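You operate a simulated robot arm through the tools that you are given. There is no shell and no other tool. Be economical: measure what you need, move in short steps, check, and stop when the job is done.

You are at the controls of a simulated robot arm. One attempt, no reset.

JOB
Blow the wet can dry, then stand it in the white tray.
Fine: it stands in the yellow holder; blue switch on, hold the white button till the drops are gone, blue switch off again.

It is judged by the outcome, as a careful person would: the job done as asked, and still so three seconds after it is handed in. It fails if anything else is knocked over, pushed out of place, dropped, spilled or broken.

ROBOT AND FRAMES
A 6-joint arm with a two-finger parallel gripper, fixed in place. Base frame: the origin is at the foot of the arm, x ahead of it, y to its left, z up; the work surface is at about z = 0.4. Readings come in cm, rad, newtons and seconds.
With the tool pointing down near the work surface it reaches from about 14 to 58 cm from the base axis. Its first joint turns from -1.152 to 1.152 rad. Payload 2.1 kg.
The TCP is the grasp point between the finger pads, 3 cm short of the fingertips. In the tool frame z runs along the fingers and y along their closing line. Largest opening 9.4 cm; finger width 2.8, thickness 1; the body of the gripper, 5 by 9.6 cm, starts 5.5 cm behind the TCP.
Orientation is told as [roll, pitch, yaw] about the base's x, y, z axes, in that order, counted from this pose: with the fingers straight down and closing along the base's y, the tool's x points along the base's -x, its y along +y and its z along -z.

CONTROLS
- The arm moves only by the tool arm_command. Its argument "deltas" is a list of rows, each an object (a shift or turn left out is 0, a gripper value left out holds the last) with "xyz": the shift along the tool's x, y, z in units of 50 mm (1.0 is 50 mm), a list of three; "dr": the turn, a rotation vector about the tool's x, y, z in units of 4 degrees (1.0 is 4 degrees), a list of three; "grip": the closure, from 0 (fully open) to 1 (shut). In form: [{"xyz": [dx, dy, dz], "dr": [rx, ry, rz], "grip": grip}, ...]. A call has 1 to 10 rows; each row shifts and turns the commanded pose from where the row before left it, along the tool's axes as they then stand. A call with a number of a shift or a turn outside -1 to 1 is refused whole. A row lasts 0.2 s, in which the tool goes at most 5 cm and 0.15 rad; a call with a longer step from one row to the next is refused whole, and so is a gripper value outside its range. Where a pose cannot be reached the arm comes as near as it can. A force on the tool above 40 N (or 10 N above the force at the start of the call, whichever is more), or a blocked arm, ends the call early, and 0.2 s more pass. Each finger travels about 7.2 cm/s and halts on what it meets, pressing with about 31 N; the grip force reading is that of the motor and also rises with nothing between the fingers. The clock runs only during rows and for 0.2 s after the last one: add rows that do not move to give the fingers time. The reply holds the time, the measured pose of the TCP, the force on the tool along the base axes, the opening and the grip force, in the units named above and with some noise.
- Cameras (640 x 400 px; columns grow to the right, rows downward): "scene" is fixed at [2.16, -35.1, 49.82]; the picture's right is [0.97, -0.24, 0.00], its down [-0.11, -0.45, -0.89] and it looks along [0.21, 0.86, -0.46] (base axes); focal length 311 px, centre (320, 200). "wrist" rides on the gripper at [-3.7, 0, -5.8] in the tool frame; the picture's right is [0.00, -1.00, 0.00], its down [0.97, 0.00, -0.24] and it looks along [0.24, 0.00, 0.97] (tool axes); focal length 218 px, centre (320, 200). There is no depth. A picture from a camera that has moved, and an enlarged one, comes with that camera's place and axes in the base frame and with its lens.
- get_image(camera): a new picture of that camera. It takes no simulated time.
- enlarge(camera, box): a new picture of the part [left, top, right, bottom] of that camera's present view, enlarged. It takes no simulated time.
- finish_job(): hands the job in; it is judged then, once.

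Work in short steps. Places have to be worked out from the pictures, the camera data and where the tool is seen: move nearer, look again, correct. Check each grasp and each placing, and mend what went wrong. You have 120 turns and 84 pictures in all, those below and enlarged ones among them. Open the gripper and draw the arm clear of the work before you hand the job in, unless the task says otherwise; then end with one line.

The tools are called after "Emit:" as name(argument=value, ...) on one line, values as JSON. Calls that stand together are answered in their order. arm_command: Moves the arm, as the interface text tells. Its arguments: {"type":"object","properties":{"deltas":{"type":"array","items":{"type":"object","properties":{"xyz":{"type":"array","items":{"type":"number"}},"dr":{"type":"array","items":{"type":"number"}},"grip":{"type":"number"}}}}},"required":["deltas"]} The other tools are called the same way: get_image (camera) takes a picture; enlarge (camera, box) takes an enlarged picture of a part of a camera's view; finish_job () hands the job in.

At the start:

```text
t: 0.0
ee_pos: [25.85, 22.72, 31.13]
tool_rot: [0.001, 0.0, 0.0]
ft_force: [-0.1, -0.6, -0.1]
grip_width: 9.38
gripper_force: 0.0
```

scene: 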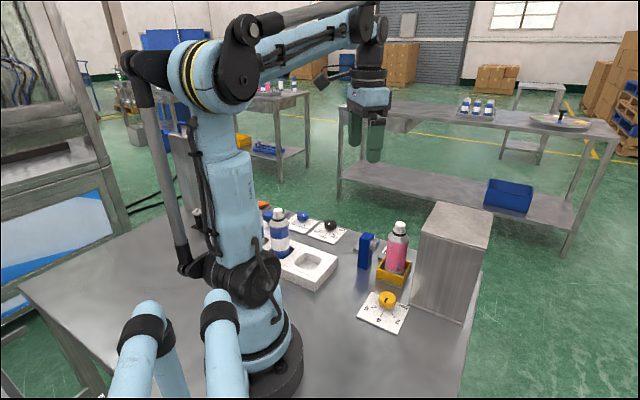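
wrist: 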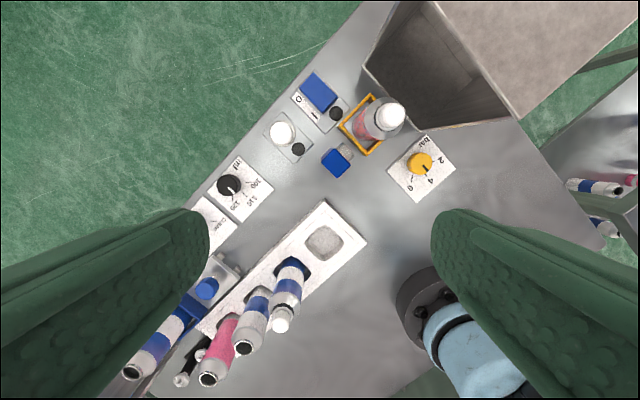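

The pictures show a yellow holder with a pink can, a blue switch, a white button and a white tray. I'll enlarge both views for detail.

Emit:
enlarge(camera="wrist", box=[180, 60, 480, 250])

Emit:
enlarge(camera="scene", box=[230, 180, 510, 350])

Emit:
enlarge(camera="wrist", box=[100, 180, 400, 390])

```text
2.11 times, centred on (330, 155) of wrist
camera zoom: at [29.48, 22.88, 36.85], right [0.0, -1.0, 0.0], down [-0.97, 0.0, 0.24], along [-0.24, 0.0, -0.97], focal length 460 px, centre (299, 295)
```

zoom: 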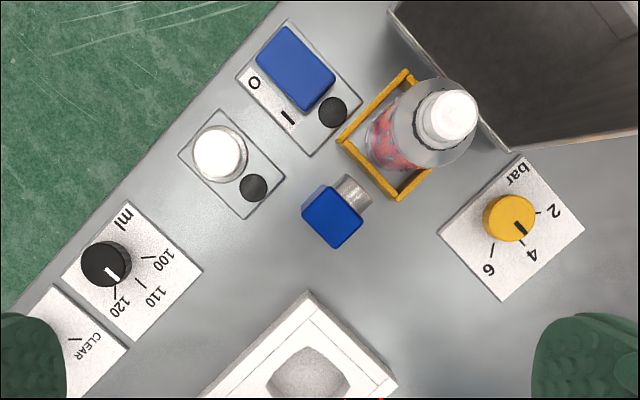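

```text
2.29 times, centred on (370, 265) of scene
camera zoom: at [2.16, -35.1, 49.82], right [0.97, -0.24, 0.0], down [-0.11, -0.45, -0.89], along [0.21, 0.86, -0.46], focal length 711 px, centre (206, 51)
```

zoom: 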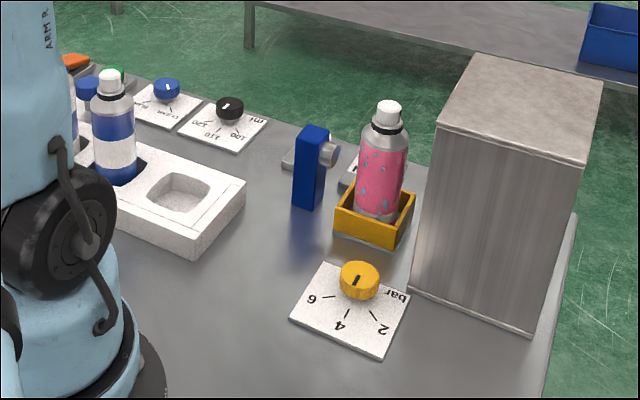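

```text
1.90 times, centred on (250, 285) of wrist
camera zoom: at [29.48, 22.88, 36.85], right [0.0, -1.0, 0.0], down [-0.97, 0.0, 0.24], along [-0.24, 0.0, -0.97], focal length 416 px, centre (453, 38)
```

zoom: 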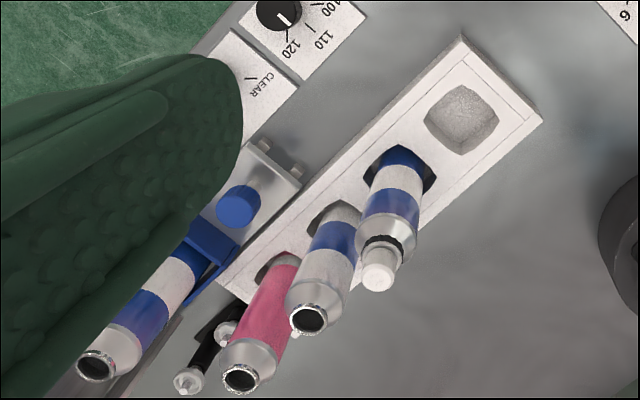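

Rough estimates: switch (37, 23), button (31.6, 28.6), can (32.5, 15.7), free pocket (13.5, 22). I'll close the fingers and move nearer to look at the switch and button.

Emit:
arm_command(deltas=[{"xyz": [-0.46, 0.16, 0.5], "grip": 1}, {"xyz": [-0.46, 0.16, 0.5]}, {"xyz": [-0.46, 0.16, 0.6]}, {"xyz": [-0.46, 0.16, 0.6]}, {}, {}, {}])

Emit:
get_image(camera="wrist")

Emit:
get_image(camera="scene")

```text
t: 1.6
ee_pos: [35.22, 25.73, 20.24]
tool_rot: [0.0, -0.003, 0.001]
ft_force: [0.0, -0.2, 1.2]
grip_width: 0.01
gripper_force: 30.8
```

```text
78 pictures are left
camera wrist: at [38.88, 25.88, 25.99], right [0.0, -1.0, 0.0], down [-0.97, 0.0, 0.24], along [-0.24, 0.0, -0.97], focal length 218 px, centre (320, 200)
```

wrist: 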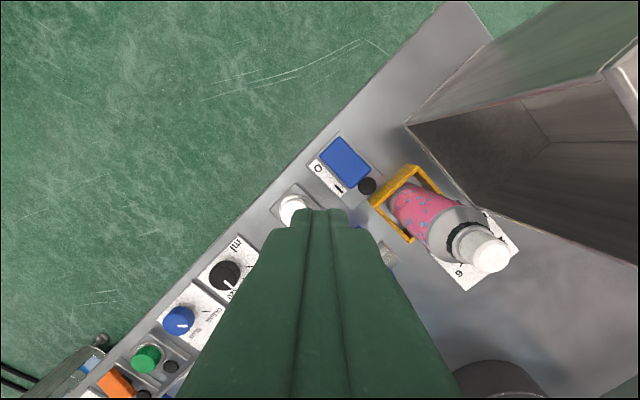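

```text
77 pictures are left
```

scene: 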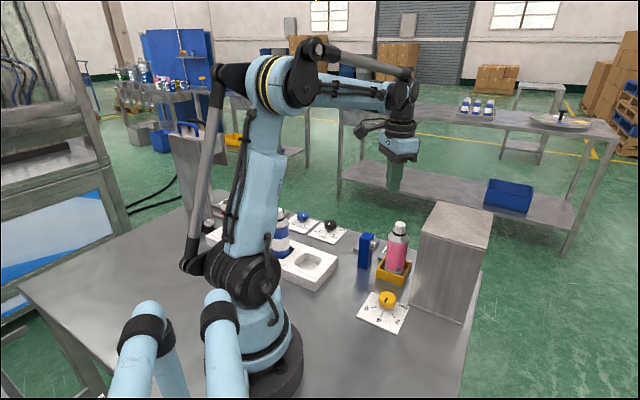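

Switch triangulates well at (37.3, 23.1). I'll zoom in to see its tilt.

Emit:
enlarge(camera="wrist", box=[260, 120, 400, 220])

Emit:
enlarge(camera="scene", box=[330, 210, 430, 280])

```text
4.00 times, centred on (330, 170) of wrist
camera zoom: at [38.88, 25.88, 25.99], right [0.0, -1.0, 0.0], down [-0.97, 0.0, 0.24], along [-0.24, 0.0, -0.97], focal length 873 px, centre (280, 320)
```

zoom: 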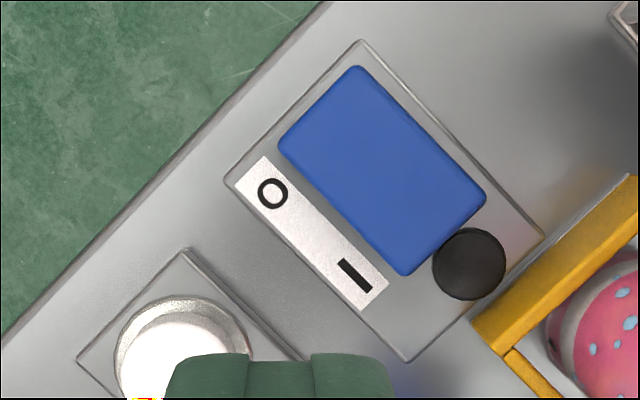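

```text
5.71 times, centred on (380, 245) of scene
camera zoom: at [2.16, -35.1, 49.82], right [0.97, -0.24, 0.0], down [-0.11, -0.45, -0.89], along [0.21, 0.86, -0.46], focal length 1778 px, centre (-23, -57)
```

zoom: 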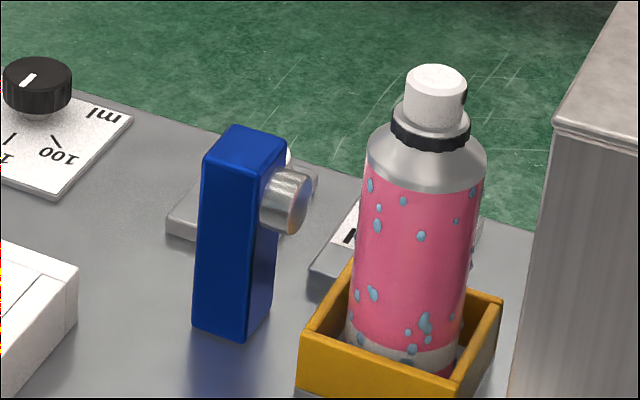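

The rocker centre is about (37.2, 23.1), the I end faces the lamp and can, and the lamp is dark. I'll yaw +45° so the gripper body clears the can, and move over the I half.

Emit:
arm_command(deltas=[{"xyz": [-0.216, -0.7, 0]}, {"dr": [0, 0, -1]}, {"dr": [0, 0, -1]}, {"dr": [0, 0, -1]}, {"dr": [0, 0, -1]}, {"dr": [0, 0, -1]}, {"dr": [0, 0, -1]}, {"dr": [0, 0, -1]}, {"dr": [0, 0, -1]}, {"dr": [0, 0, -1]}])

Emit:
arm_command(deltas=[{"dr": [0, 0, -1]}, {"dr": [0, 0, -1]}, {"dr": [0, -1, -0.25]}, {"dr": [0, -1, 0]}, {"dr": [0, -0.5, 0]}, {}])

Emit:
get_image(camera="wrist")

```text
t: 3.8
ee_pos: [36.18, 22.35, 20.13]
tool_rot: [0.0, -0.001, 0.63]
ft_force: [-0.5, -1.4, 0.4]
grip_width: 0.01
gripper_force: 30.8
```

```text
t: 5.2
ee_pos: [36.01, 22.41, 20.14]
tool_rot: [-0.001, -0.176, 0.785]
ft_force: [0.4, 0.1, -0.7]
grip_width: 0.01
gripper_force: 31.1
```

```text
74 pictures are left
camera wrist: at [37.83, 24.37, 26.44], right [0.71, -0.71, 0.0], down [-0.71, -0.7, 0.07], along [-0.05, -0.05, -1.0], focal length 218 px, centre (320, 200)
```

wrist: 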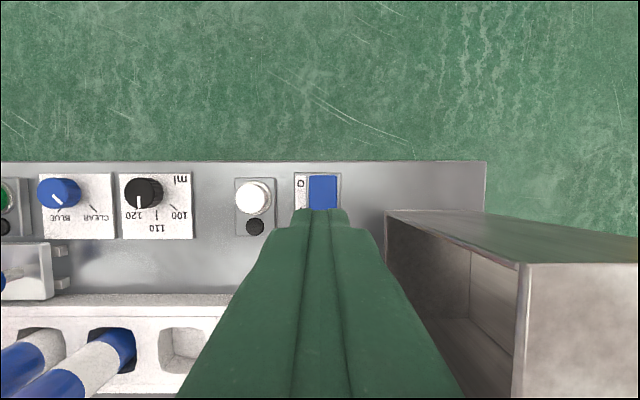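

View is clean: TCP sits over the I half, needing a ~0.3 cm lateral shift. I'll descend to about z = 7 and look.

Emit:
arm_command(deltas=[{"xyz": [0.12, -0.06, 0.68]}, {"xyz": [0.12, 0, 0.68]}, {"xyz": [0.12, 0, 0.68]}, {"xyz": [0.11, 0, 0.6]}, {}])

Emit:
get_image(camera="wrist")

Emit:
enlarge(camera="scene", box=[330, 180, 450, 280])

```text
t: 6.4
ee_pos: [36.36, 22.43, 6.42]
tool_rot: [-0.001, -0.174, 0.785]
ft_force: [-0.1, 0.1, 0.4]
grip_width: 0.0
gripper_force: 30.6
```

```text
73 pictures are left
camera wrist: at [38.1, 24.34, 12.66], right [0.71, -0.71, 0.0], down [-0.71, -0.7, 0.07], along [-0.05, -0.05, -1.0], focal length 218 px, centre (320, 200)
```

wrist: 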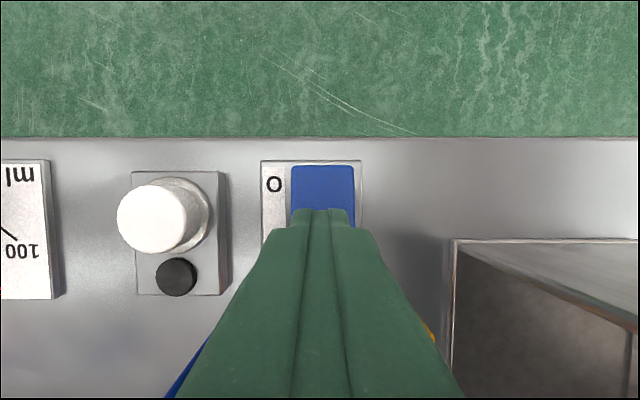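

```text
4.00 times, centred on (390, 230) of scene
camera zoom: at [2.16, -35.11, 49.82], right [0.97, -0.24, 0.0], down [-0.11, -0.45, -0.89], along [0.21, 0.86, -0.46], focal length 1245 px, centre (40, 80)
```

zoom: 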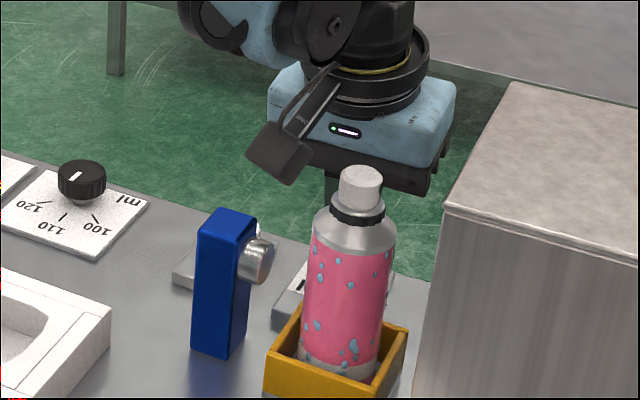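

Aligned over the I half; low edge is ~0.5 cm inside the rocker's end. I'll press down in small rows.

Emit:
arm_command(deltas=[{"xyz": [0.014, 0, 0.08]}, {"xyz": [0.014, 0, 0.08]}, {"xyz": [0.01, 0, 0.06]}, {"xyz": [0.01, 0, 0.06]}])

Emit:
get_image(camera="wrist")

```text
t: 7.4
ee_pos: [36.36, 22.21, 5.24]
tool_rot: [0.0, -0.176, 0.787]
ft_force: [-1.7, 0.4, 14.5]
grip_width: 0.0
gripper_force: 31.0
```

```text
71 pictures are left
camera wrist: at [38.14, 24.25, 11.53], right [0.71, -0.71, 0.0], down [-0.71, -0.71, 0.07], along [-0.05, -0.05, -1.0], focal length 218 px, centre (320, 200)
```

wrist: 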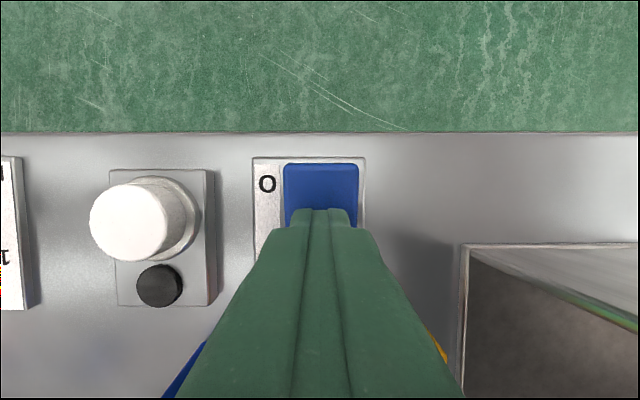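

Force 14.5 N and the O half's shading changed, suggesting the rocker tipped. I'll lift and check the lamp.

Emit:
arm_command(deltas=[{"xyz": [-0.07, 0, -0.4]}, {"xyz": [-0.17, 0, -0.98]}, {"xyz": [-0.5, 0, -0.8]}, {}])

Emit:
get_image(camera="wrist")

```text
t: 8.4
ee_pos: [37.81, 23.48, 16.86]
tool_rot: [-0.001, -0.174, 0.785]
ft_force: [0.2, -0.8, -0.5]
grip_width: 0.0
gripper_force: 30.9
```

```text
70 pictures are left
camera wrist: at [39.56, 25.35, 23.05], right [0.71, -0.71, 0.0], down [-0.71, -0.7, 0.07], along [-0.05, -0.05, -1.0], focal length 218 px, centre (320, 200)
```

wrist: 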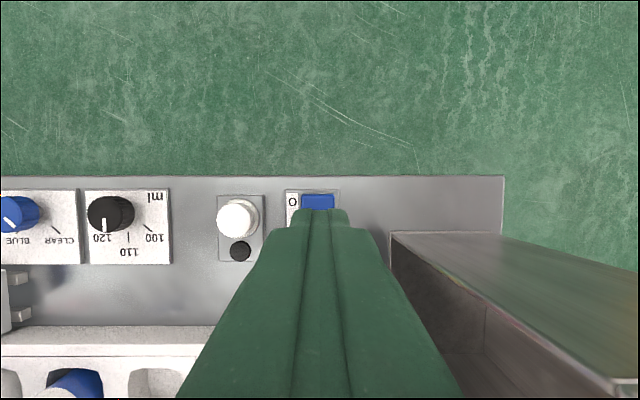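

Lamp is hidden by the fingers. I'll move sideways to above the button and take out the tilt, which reveals the switch.

Emit:
arm_command(deltas=[{"xyz": [0, 0.78, 0], "dr": [0, 1, 0]}, {"xyz": [0, 0.78, 0], "dr": [0, 1, 0]}, {"xyz": [0.14, 0, 0], "dr": [0, 0.5, 0]}, {}])

Emit:
get_image(camera="wrist")

```text
t: 9.4
ee_pos: [31.82, 28.48, 16.5]
tool_rot: [0.001, -0.001, 0.785]
ft_force: [0.0, 0.4, -0.3]
grip_width: 0.01
gripper_force: 31.1
```

```text
69 pictures are left
camera wrist: at [34.27, 31.27, 22.23], right [0.71, -0.71, 0.0], down [-0.69, -0.69, 0.24], along [-0.17, -0.17, -0.97], focal length 218 px, centre (320, 200)
```

wrist: 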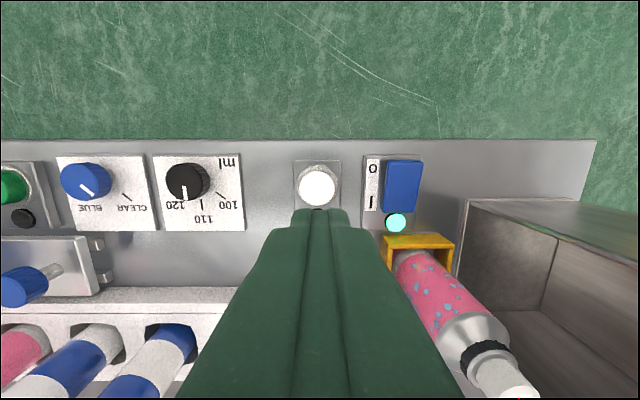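

The switch lamp is lit: blower is on. Now descend to just above the white button.

Emit:
arm_command(deltas=[{"xyz": [0, 0.04, 0.7]}, {"xyz": [0, 0, 0.7]}, {"xyz": [0, 0, 0.5]}, {}])

Emit:
get_image(camera="wrist")

```text
t: 10.4
ee_pos: [31.58, 28.73, 6.77]
tool_rot: [-0.002, 0.001, 0.785]
ft_force: [-0.5, 1.3, 0.5]
grip_width: 0.03
gripper_force: 31.1
```

```text
68 pictures are left
camera wrist: at [34.08, 31.41, 12.5], right [0.71, -0.71, 0.0], down [-0.69, -0.69, 0.24], along [-0.17, -0.17, -0.97], focal length 218 px, centre (320, 200)
```

wrist: 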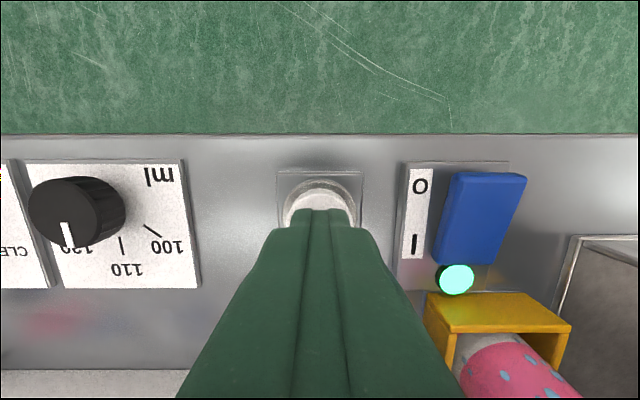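

Centred on the button. Press down in small rows.

Emit:
arm_command(deltas=[{"xyz": [0, 0, 0.08]}, {"xyz": [0, 0, 0.08]}, {"xyz": [0, 0, 0.06]}])

Emit:
enlarge(camera="wrist", box=[240, 140, 600, 380])

Emit:
enlarge(camera="scene", box=[330, 180, 450, 280])

```text
t: 11.2
ee_pos: [31.45, 28.68, 6.09]
tool_rot: [-0.003, 0.0, 0.787]
ft_force: [0.2, 0.1, 0.0]
grip_width: 0.0
gripper_force: 30.7
```

```text
1.67 times, centred on (420, 260) of wrist
camera zoom: at [33.97, 31.43, 11.78], right [0.71, -0.71, 0.0], down [-0.69, -0.69, 0.24], along [-0.17, -0.17, -0.97], focal length 364 px, centre (153, 100)
```

zoom: 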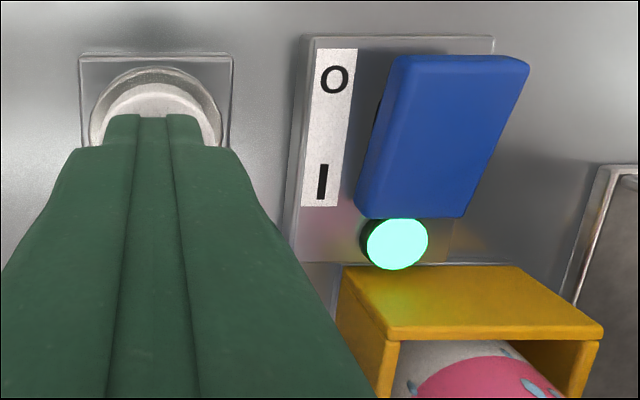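

```text
4.00 times, centred on (390, 230) of scene
camera zoom: at [2.16, -35.1, 49.82], right [0.97, -0.24, 0.0], down [-0.11, -0.45, -0.89], along [0.21, 0.86, -0.46], focal length 1245 px, centre (40, 80)
```

zoom: 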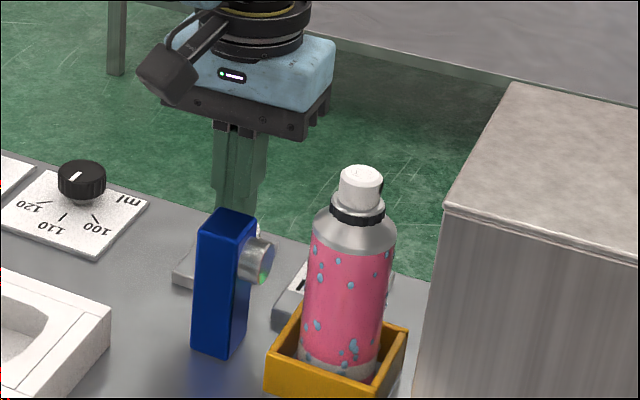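

No force yet; tip is near z = 3.1. Continue down.

Emit:
arm_command(deltas=[{"xyz": [0.02, 0, 0.06]}, {"xyz": [0, 0, 0.06]}, {"xyz": [0, 0, 0.06]}])

Emit:
enlarge(camera="scene", box=[330, 180, 450, 280])

```text
t: 12.0
ee_pos: [31.35, 28.45, 5.25]
tool_rot: [-0.001, -0.001, 0.786]
ft_force: [0.1, 1.2, 1.9]
grip_width: 0.0
gripper_force: 31.5
```

```text
4.00 times, centred on (390, 230) of scene
camera zoom: at [2.16, -35.11, 49.82], right [0.97, -0.24, 0.0], down [-0.11, -0.45, -0.89], along [0.21, 0.86, -0.46], focal length 1245 px, centre (40, 80)
```

zoom: 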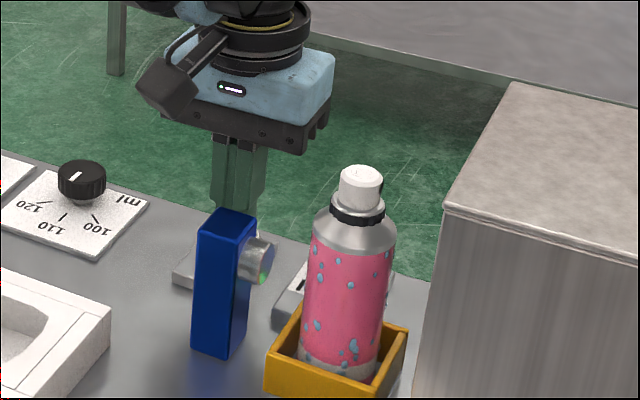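

Slight contact (1.9 N). Press a bit further.

Emit:
arm_command(deltas=[{"xyz": [-0.02, 0, 0.05]}, {"xyz": [0, 0, 0.05]}])

Emit:
enlarge(camera="scene", box=[330, 180, 450, 280])

```text
t: 12.6
ee_pos: [31.35, 28.51, 4.73]
tool_rot: [-0.003, 0.001, 0.783]
ft_force: [0.4, -7.0, 14.9]
grip_width: 0.0
gripper_force: 31.4
```

```text
4.00 times, centred on (390, 230) of scene
camera zoom: at [2.16, -35.11, 49.81], right [0.97, -0.24, 0.0], down [-0.11, -0.45, -0.89], along [0.21, 0.86, -0.46], focal length 1245 px, centre (40, 80)
```

zoom: 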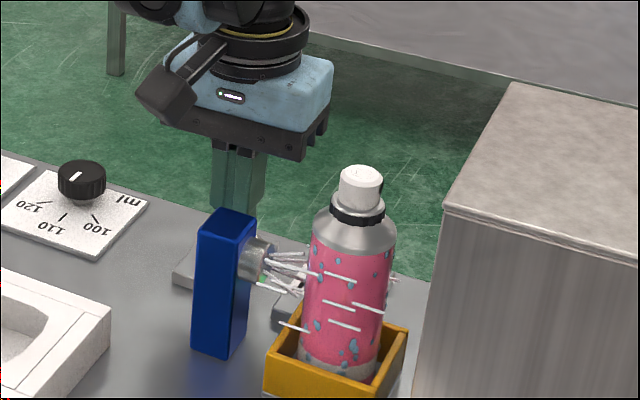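

Air is blowing. I hold the button and watch the drops.

Emit:
arm_command(deltas=[{}, {}, {}, {}, {}])

Emit:
enlarge(camera="scene", box=[330, 180, 450, 280])

```text
t: 13.8
ee_pos: [31.44, 28.64, 4.71]
tool_rot: [-0.003, -0.003, 0.783]
ft_force: [2.3, -9.1, 17.1]
grip_width: 0.01
gripper_force: 30.9
```

```text
4.00 times, centred on (390, 230) of scene
camera zoom: at [2.16, -35.11, 49.81], right [0.97, -0.24, 0.0], down [-0.11, -0.45, -0.89], along [0.21, 0.86, -0.46], focal length 1245 px, centre (40, 80)
```

zoom: 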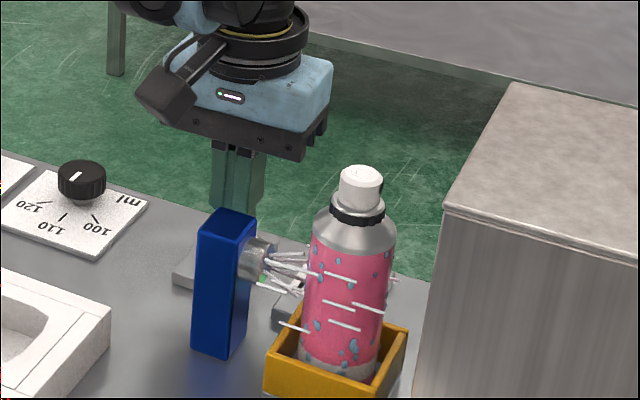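

Drops are shrinking slightly. Keep holding.

Emit:
arm_command(deltas=[{}, {}, {}, {}, {}, {}, {}, {}, {}, {}])

Emit:
enlarge(camera="scene", box=[330, 180, 450, 280])

```text
t: 16.0
ee_pos: [31.47, 28.74, 4.82]
tool_rot: [-0.001, 0.0, 0.785]
ft_force: [3.3, 0.3, 17.7]
grip_width: 0.01
gripper_force: 31.1
```

```text
4.00 times, centred on (390, 230) of scene
camera zoom: at [2.16, -35.11, 49.81], right [0.97, -0.24, 0.0], down [-0.11, -0.45, -0.89], along [0.21, 0.86, -0.46], focal length 1245 px, centre (40, 80)
```

zoom: 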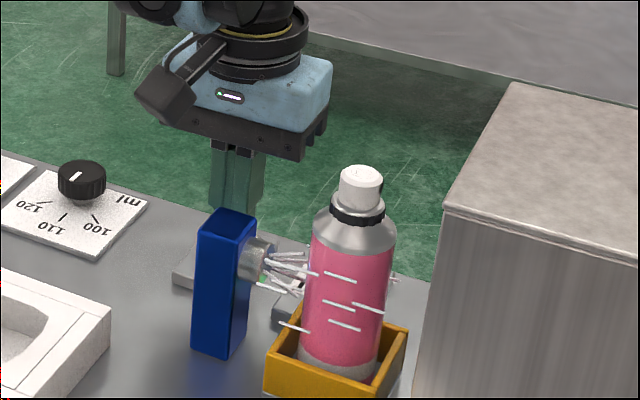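

Drops on this side are gone. I check the other side with the wrist camera before releasing.

Emit:
enlarge(camera="wrist", box=[380, 240, 620, 400])

```text
2.50 times, centred on (500, 320) of wrist
camera zoom: at [33.92, 31.4, 10.42], right [0.71, -0.71, 0.0], down [-0.69, -0.69, 0.24], along [-0.17, -0.17, -0.97], focal length 546 px, centre (-130, -100)
```

zoom: 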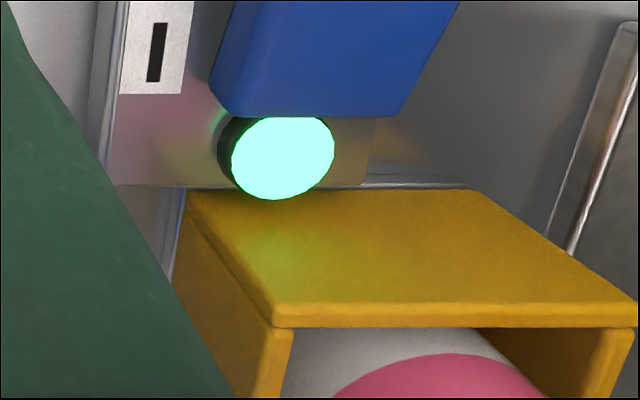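

No drops remain. Release the button and rise to z ≈ 16.7.

Emit:
arm_command(deltas=[{"xyz": [0, 0, -0.5]}, {"xyz": [0, 0, -0.95]}, {"xyz": [0, 0, -0.95]}, {}])

Emit:
get_image(camera="wrist")

Emit:
enlarge(camera="scene", box=[330, 180, 450, 280])

```text
t: 17.0
ee_pos: [31.73, 28.89, 16.98]
tool_rot: [-0.002, 0.0, 0.784]
ft_force: [0.3, -0.1, 0.1]
grip_width: 0.01
gripper_force: 30.9
```

```text
60 pictures are left
camera wrist: at [34.22, 31.72, 22.7], right [0.71, -0.71, 0.0], down [-0.69, -0.69, 0.24], along [-0.17, -0.17, -0.97], focal length 218 px, centre (320, 200)
```

wrist: 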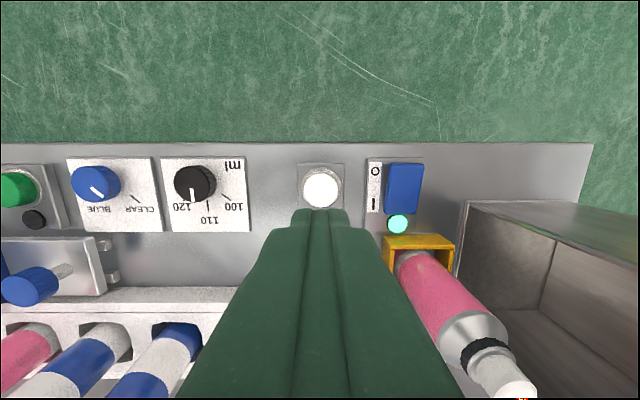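

```text
4.00 times, centred on (390, 230) of scene
camera zoom: at [2.16, -35.1, 49.82], right [0.97, -0.24, 0.0], down [-0.11, -0.45, -0.89], along [0.21, 0.86, -0.46], focal length 1245 px, centre (40, 80)
```

zoom: 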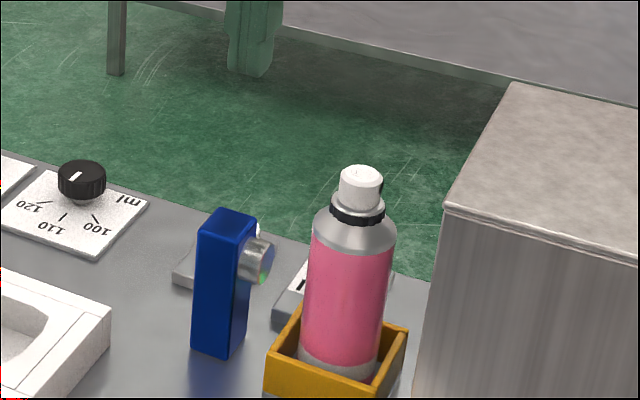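

Dry and no more air. Now switch off: move over the O half with the mirrored tilt.

Emit:
arm_command(deltas=[{"xyz": [-0.1, -0.8, 0]}, {"xyz": [-0.09, -0.79, 0]}, {"dr": [0, 1, 0]}, {"dr": [0, 1, 0]}, {"dr": [0, 0.5, 0]}, {}])

Emit:
get_image(camera="wrist")

```text
t: 18.4
ee_pos: [37.86, 23.72, 16.63]
tool_rot: [-0.002, 0.175, 0.784]
ft_force: [0.0, 0.0, 0.0]
grip_width: 0.0
gripper_force: 30.8
```

```text
58 pictures are left
camera wrist: at [41.04, 27.14, 21.67], right [0.71, -0.71, 0.0], down [-0.65, -0.65, 0.41], along [-0.29, -0.29, -0.91], focal length 218 px, centre (320, 200)
```

wrist: 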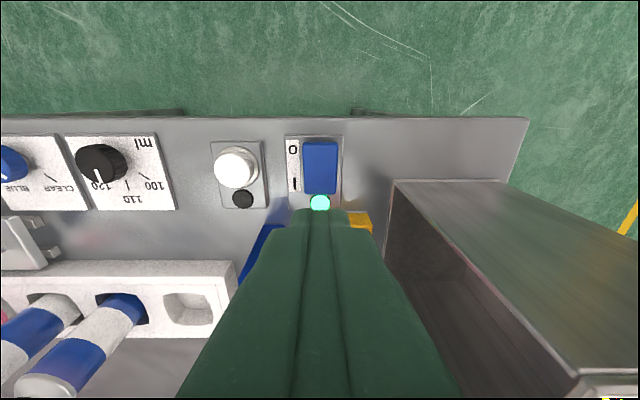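

Descend vertically to z ≈ 6.4, then look.

Emit:
arm_command(deltas=[{"xyz": [-0.14, 0, 0.68]}, {"xyz": [-0.14, 0, 0.68]}, {"xyz": [-0.13, 0, 0.64]}, {}])

Emit:
get_image(camera="wrist")

```text
t: 19.4
ee_pos: [38.1, 23.98, 6.55]
tool_rot: [-0.002, 0.175, 0.785]
ft_force: [-0.1, 0.1, 1.3]
grip_width: 0.0
gripper_force: 31.0
```

```text
57 pictures are left
camera wrist: at [41.26, 27.25, 11.5], right [0.71, -0.71, 0.0], down [-0.65, -0.65, 0.4], along [-0.29, -0.29, -0.91], focal length 218 px, centre (320, 200)
```

wrist: 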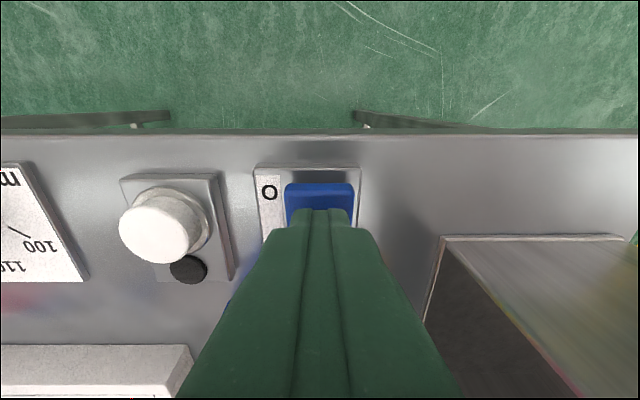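

Well placed on the O half. Press.

Emit:
arm_command(deltas=[{"xyz": [-0.014, 0, 0.08]}, {"xyz": [-0.014, 0, 0.08]}, {"xyz": [-0.01, 0, 0.06]}, {"xyz": [-0.01, 0, 0.06]}])

```text
t: 20.4
ee_pos: [37.83, 23.97, 5.12]
tool_rot: [0.002, 0.175, 0.783]
ft_force: [0.7, 2.8, 30.8]
grip_width: 0.0
gripper_force: 31.2
```

30.8 N reached, likely bottomed. Rise, move aside and check the lamp.

Emit:
arm_command(deltas=[{"xyz": [0.09, 0, -0.5]}, {"xyz": [0.17, 0, -0.95]}, {"xyz": [0.17, 0, -0.95]}, {"xyz": [0, 0.7, 0], "dr": [0, -1, 0]}, {"xyz": [0, 0.7, 0], "dr": [0, -1, 0]}, {"dr": [0, -0.5, 0]}, {}])

Emit:
get_image(camera="wrist")

```text
t: 22.0
ee_pos: [32.93, 28.68, 17.3]
tool_rot: [-0.003, -0.002, 0.787]
ft_force: [-0.6, 0.8, 0.4]
grip_width: 0.0
gripper_force: 30.6
```

```text
56 pictures are left
camera wrist: at [35.42, 31.46, 23.07], right [0.71, -0.71, 0.0], down [-0.69, -0.69, 0.24], along [-0.17, -0.17, -0.97], focal length 218 px, centre (320, 200)
```

wrist: 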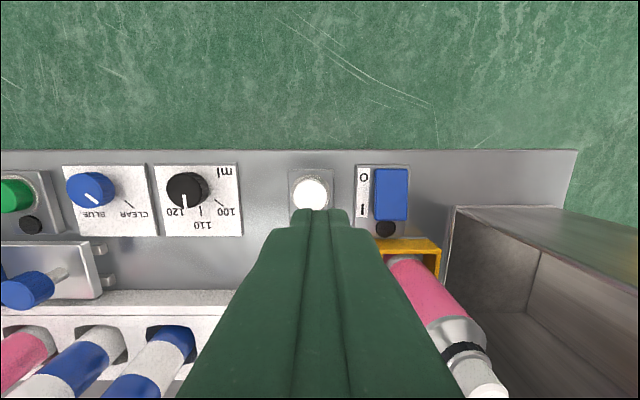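

Switch lamp is off. Next the can: rise, move above it (about 32.5, 15.8), open the fingers and rotate to yaw -45° so the fingers close parallel to the box face.

Emit:
arm_command(deltas=[{"xyz": [0, 0, -0.9]}, {"xyz": [0, 0, -0.9]}, {"xyz": [0.47, -0.44, 0], "grip": 0}, {"xyz": [0.47, -0.44, 0]}, {"xyz": [0.47, -0.44, 0]}, {"xyz": [0.47, -0.45, 0]}, {"dr": [0, 0, 1]}, {"dr": [0, 0, 1]}, {"dr": [0, 0, 1]}, {"dr": [0, 0, 1]}])

Emit:
arm_command(deltas=[{"dr": [0, 0, 1]}, {"dr": [0, 0, 1]}, {"dr": [0, 0, 1]}, {"dr": [0, 0, 1]}, {"dr": [0, 0, 1]}, {"dr": [0, 0, 1]}, {"dr": [0, 0, 1]}, {"dr": [0, 0, 1]}, {"dr": [0, 0, 1]}, {"dr": [0, 0, 1]}])

Emit:
arm_command(deltas=[{"dr": [0, 0, 1]}, {"dr": [0, 0, 1]}, {"dr": [0, 0, 1]}, {"dr": [0, 0, 1]}, {"dr": [0, 0, 1]}, {"dr": [0, 0, 1]}, {"dr": [0, 0, 1]}, {"dr": [0, 0, 1]}, {"dr": [0, 0, 0.5]}, {}])

Emit:
get_image(camera="wrist")

Emit:
get_image(camera="scene")

```text
t: 24.2
ee_pos: [32.58, 15.86, 26.14]
tool_rot: [-0.002, -0.003, 0.504]
ft_force: [0.3, -0.2, 0.4]
grip_width: 9.4
gripper_force: 0.0
```

```text
t: 26.4
ee_pos: [32.47, 15.92, 26.4]
tool_rot: [-0.001, -0.001, -0.193]
ft_force: [0.1, -0.6, 0.0]
grip_width: 9.42
gripper_force: 0.1
```

```text
t: 28.6
ee_pos: [32.49, 15.98, 26.21]
tool_rot: [0.0, -0.002, -0.788]
ft_force: [-0.7, 0.2, -0.5]
grip_width: 9.4
gripper_force: 0.0
```

```text
55 pictures are left
camera wrist: at [35.09, 13.43, 31.91], right [-0.71, -0.71, 0.0], down [-0.69, 0.69, 0.24], along [-0.17, 0.17, -0.97], focal length 218 px, centre (320, 200)
```

wrist: 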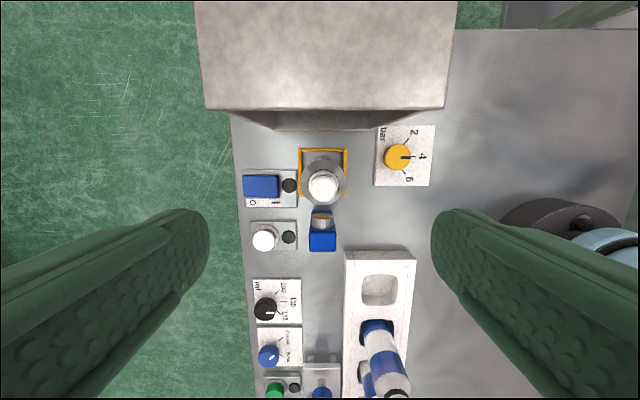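

```text
54 pictures are left
```

scene: 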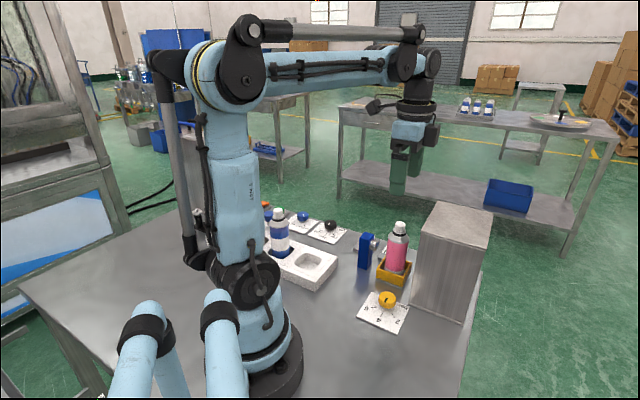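

Top view gives can centre (32.6, 15.65) and box face ~5.6 cm behind it. Correct slightly and descend to z ≈ 13.

Emit:
arm_command(deltas=[{"xyz": [-0.06, -0.03, 0.7]}, {"xyz": [0, 0, 0.7]}, {"xyz": [0, 0, 0.7]}, {"xyz": [0, 0, 0.54]}, {}])

Emit:
get_image(camera="wrist")

Emit:
enlarge(camera="scene", box=[320, 150, 480, 290])

```text
t: 29.8
ee_pos: [32.51, 15.49, 12.84]
tool_rot: [0.001, -0.002, -0.785]
ft_force: [0.4, 0.0, -0.6]
grip_width: 9.38
gripper_force: 0.1
```

```text
53 pictures are left
camera wrist: at [35.02, 12.96, 18.59], right [-0.71, -0.71, 0.0], down [-0.69, 0.69, 0.24], along [-0.17, 0.17, -0.97], focal length 218 px, centre (320, 200)
```

wrist: 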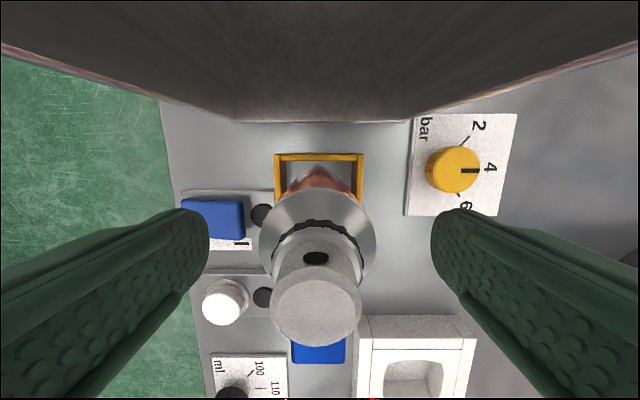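

```text
2.86 times, centred on (400, 220) of scene
camera zoom: at [2.16, -35.11, 49.82], right [0.97, -0.24, 0.0], down [-0.11, -0.45, -0.89], along [0.21, 0.86, -0.46], focal length 889 px, centre (91, 143)
```

zoom: 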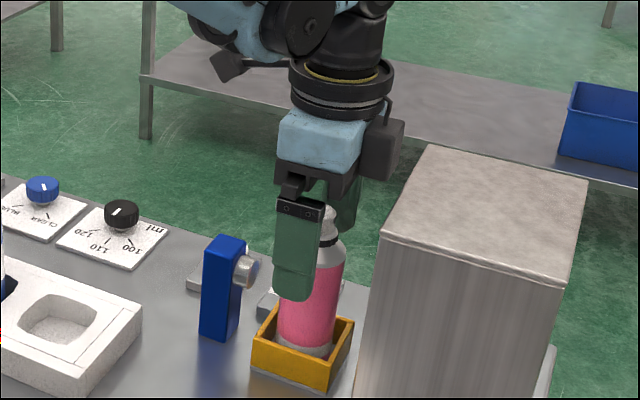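

The can is centred between the fingers. The camera housing is ~0.6 cm from the box face, so I shift 0.4 cm away from the box and descend to z ≈ 9.4 gently.

Emit:
arm_command(deltas=[{"xyz": [0.08, 0.02, 0]}, {"xyz": [0, 0, 0.2]}, {"xyz": [0, 0, 0.2]}, {"xyz": [0, 0, 0.2]}, {"xyz": [0, 0, 0.08]}, {}])

Emit:
get_image(camera="wrist")

Emit:
enlarge(camera="scene", box=[320, 150, 480, 290])

```text
t: 31.2
ee_pos: [32.4, 15.97, 9.58]
tool_rot: [0.0, -0.003, -0.786]
ft_force: [-0.4, -0.7, 0.2]
grip_width: 9.39
gripper_force: 0.0
```

```text
51 pictures are left
camera wrist: at [34.94, 13.4, 15.26], right [-0.71, -0.71, 0.0], down [-0.69, 0.69, 0.24], along [-0.17, 0.17, -0.97], focal length 218 px, centre (320, 200)
```

wrist: 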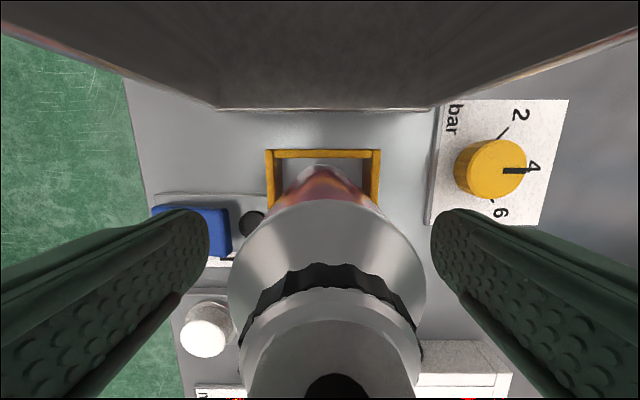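

```text
2.86 times, centred on (400, 220) of scene
camera zoom: at [2.16, -35.1, 49.82], right [0.97, -0.24, 0.0], down [-0.11, -0.45, -0.89], along [0.21, 0.86, -0.46], focal length 889 px, centre (91, 143)
```

zoom: 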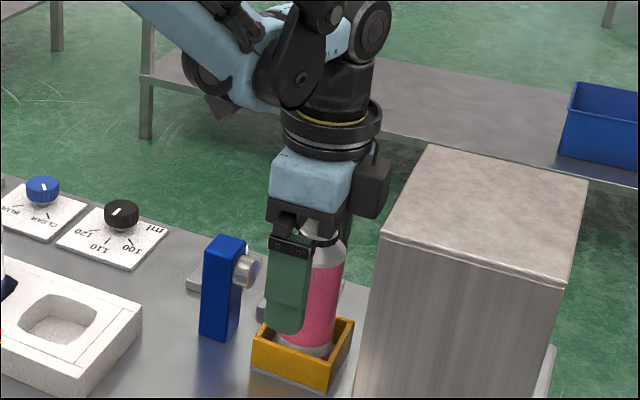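

Can is ~0.25 cm off to the right; shift and close the fingers.

Emit:
arm_command(deltas=[{"xyz": [0, -0.05, 0]}, {"grip": 0.3}, {"grip": 0.6}, {"grip": 1}, {}, {}, {}])

Emit:
get_image(camera="wrist")

```text
t: 32.8
ee_pos: [32.23, 15.8, 9.54]
tool_rot: [0.001, -0.002, -0.785]
ft_force: [1.3, 0.1, 1.2]
grip_width: 4.58
gripper_force: 30.9
```

```text
49 pictures are left
camera wrist: at [34.75, 13.23, 15.3], right [-0.71, -0.71, 0.0], down [-0.69, 0.69, 0.24], along [-0.17, 0.17, -0.97], focal length 218 px, centre (320, 200)
```

wrist: 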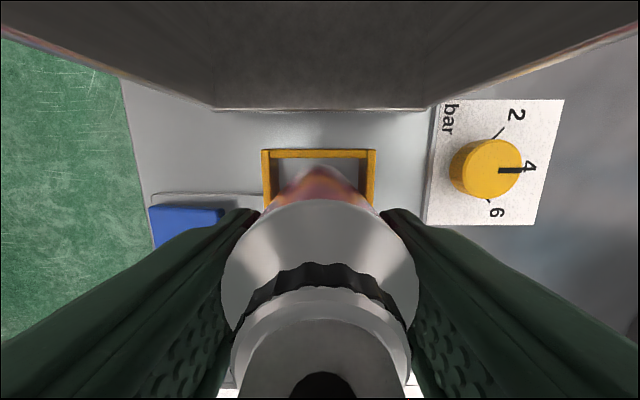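

Gripped at 4.58 cm. Lift straight up.

Emit:
arm_command(deltas=[{"xyz": [0, 0, -0.3]}, {"xyz": [0, 0, -0.5]}, {"xyz": [0, 0, -0.7]}, {"xyz": [0, 0, -0.7]}, {"xyz": [0, 0, -0.7]}, {}])

Emit:
get_image(camera="scene")

Emit:
get_image(camera="wrist")

```text
t: 34.2
ee_pos: [32.56, 15.97, 24.21]
tool_rot: [0.001, -0.001, -0.786]
ft_force: [-0.3, -0.6, -1.4]
grip_width: 4.55
gripper_force: 30.8
```

```text
48 pictures are left
```

scene: 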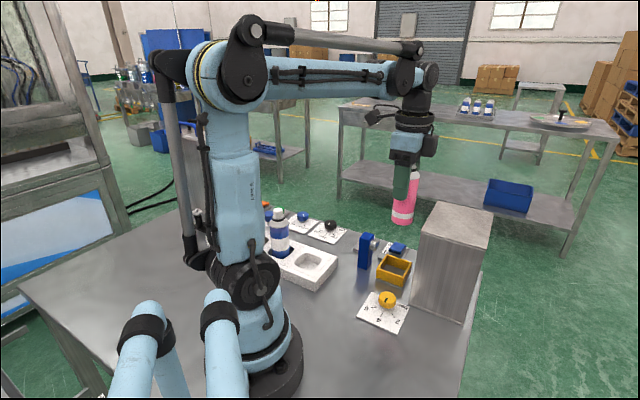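

```text
47 pictures are left
camera wrist: at [35.13, 13.54, 29.93], right [-0.71, -0.71, 0.0], down [-0.69, 0.69, 0.24], along [-0.17, 0.17, -0.97], focal length 218 px, centre (320, 200)
```

wrist: 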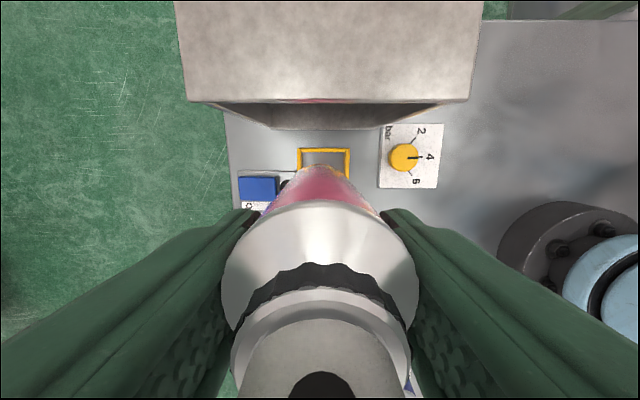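

Can lifted cleanly. Move along the tool x (parallel to tray row) to sit beside the free pocket for a clear view of it.

Emit:
arm_command(deltas=[{"xyz": [0.5, 0, -0.04]}, {"xyz": [0.6, 0, 0]}, {"xyz": [0.7, 0, 0]}, {"xyz": [0.7, 0, 0]}, {"xyz": [0.6, 0, 0]}, {"xyz": [0.48, 0, 0]}, {}, {}])

Emit:
get_image(camera="wrist")

Emit:
get_image(camera="scene")

```text
t: 36.0
ee_pos: [19.46, 28.53, 24.39]
tool_rot: [-0.002, -0.003, -0.785]
ft_force: [0.5, -0.2, -1.3]
grip_width: 4.6
gripper_force: 30.5
```

```text
46 pictures are left
camera wrist: at [22.0, 25.99, 30.04], right [-0.71, -0.71, 0.0], down [-0.69, 0.69, 0.24], along [-0.17, 0.17, -0.97], focal length 218 px, centre (320, 200)
```

wrist: 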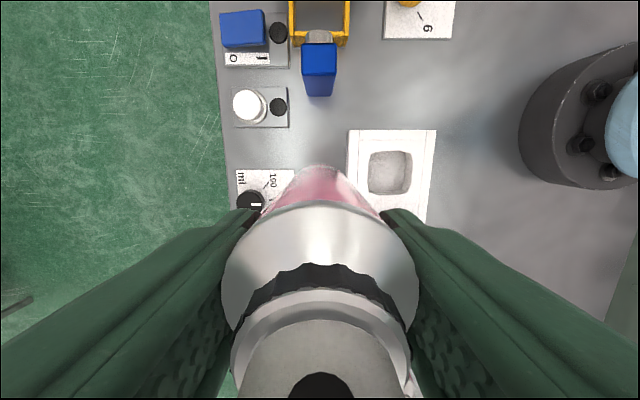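

```text
45 pictures are left
```

scene: 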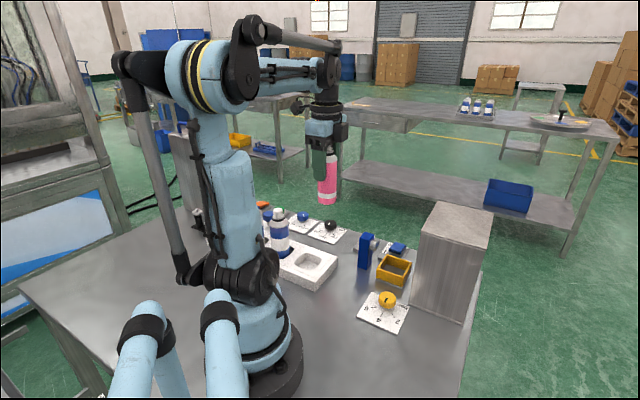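

Pocket centre is about (13.55, 22.0); the can sits ~0.35 cm toward the box side of the TCP, so TCP goal is (13.3, 22.25). Move over it.

Emit:
arm_command(deltas=[{"xyz": [0, -0.4, 0]}, {"xyz": [0, -0.5, 0]}, {"xyz": [-0.02, -0.5, 0]}, {"xyz": [0, -0.36, 0]}, {}, {}])

Emit:
get_image(camera="wrist")

Emit:
get_image(camera="scene")

```text
t: 37.4
ee_pos: [13.32, 22.29, 24.1]
tool_rot: [0.0, -0.001, -0.786]
ft_force: [-0.4, 0.1, -1.2]
grip_width: 4.57
gripper_force: 31.1
```

```text
44 pictures are left
camera wrist: at [15.9, 19.82, 29.95], right [-0.71, -0.71, 0.0], down [-0.69, 0.69, 0.24], along [-0.17, 0.17, -0.97], focal length 218 px, centre (320, 200)
```

wrist: 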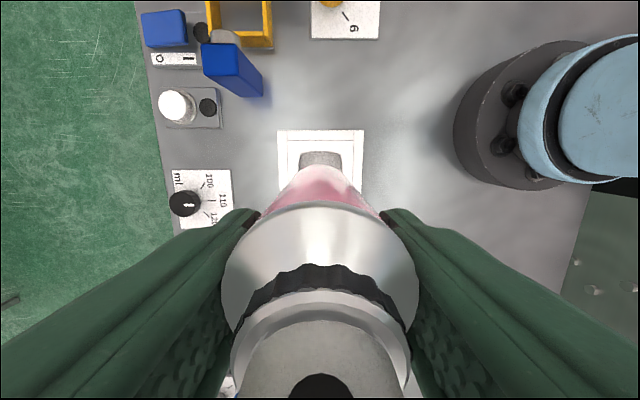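

```text
43 pictures are left
```

scene: 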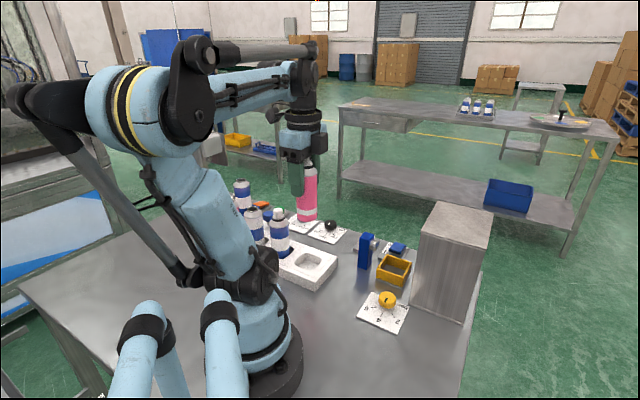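

Aligned in picture. Descend to z ≈ 13.5 and check.

Emit:
arm_command(deltas=[{"xyz": [0, 0, 0.5]}, {"xyz": [0, 0, 0.6]}, {"xyz": [0, 0, 0.6]}, {"xyz": [0, 0, 0.4]}, {}])

Emit:
get_image(camera="wrist")

Emit:
enlarge(camera="scene", box=[220, 150, 380, 300])

```text
t: 38.6
ee_pos: [13.68, 22.17, 13.65]
tool_rot: [-0.001, -0.001, -0.785]
ft_force: [0.7, 0.3, -1.8]
grip_width: 4.57
gripper_force: 31.1
```

```text
42 pictures are left
camera wrist: at [16.14, 19.64, 19.43], right [-0.71, -0.71, 0.0], down [-0.69, 0.69, 0.24], along [-0.17, 0.17, -0.97], focal length 218 px, centre (320, 200)
```

wrist: 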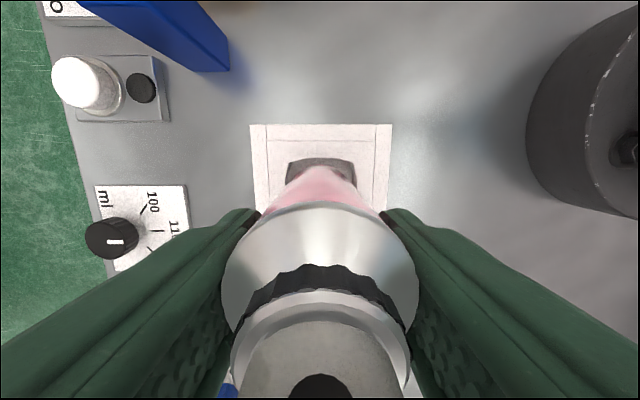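

```text
2.67 times, centred on (300, 225) of scene
camera zoom: at [2.16, -35.1, 49.82], right [0.97, -0.24, 0.0], down [-0.11, -0.45, -0.89], along [0.21, 0.86, -0.46], focal length 830 px, centre (373, 133)
```

zoom: 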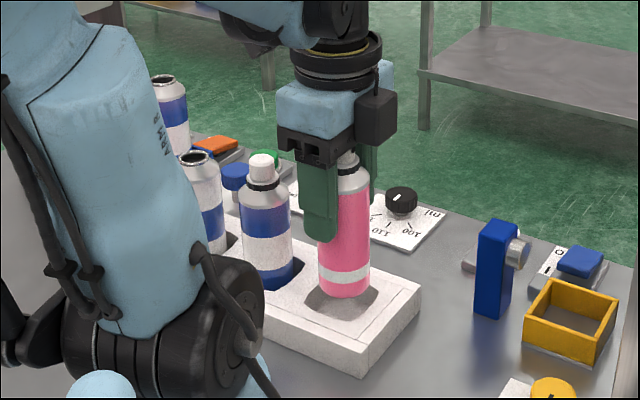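

Laterally centred; let me zoom to check fore-aft alignment at the pocket's edge.

Emit:
enlarge(camera="wrist", box=[240, 110, 400, 210])

Emit:
enlarge(camera="scene", box=[280, 215, 350, 285])

```text
4.00 times, centred on (320, 160) of wrist
camera zoom: at [16.14, 19.64, 19.43], right [-0.71, -0.71, 0.0], down [-0.69, 0.69, 0.24], along [-0.17, 0.17, -0.97], focal length 873 px, centre (320, 360)
```

zoom: 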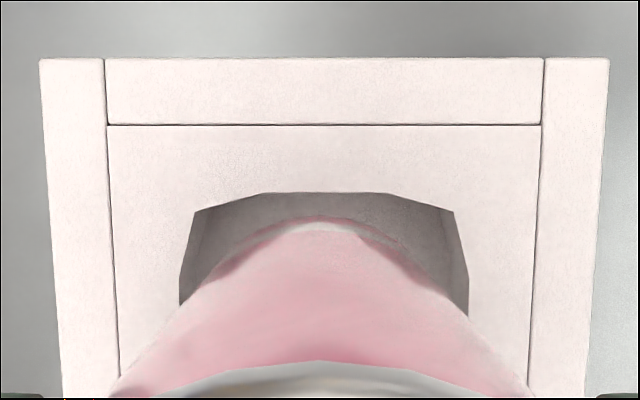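

```text
5.71 times, centred on (315, 250) of scene
camera zoom: at [2.16, -35.1, 49.82], right [0.97, -0.24, 0.0], down [-0.11, -0.45, -0.89], along [0.21, 0.86, -0.46], focal length 1778 px, centre (349, -86)
```

zoom: 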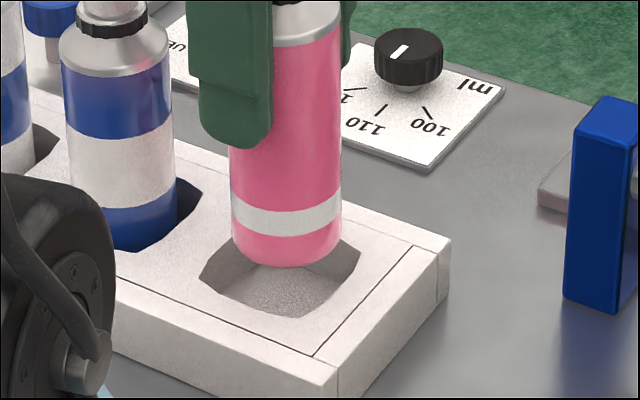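

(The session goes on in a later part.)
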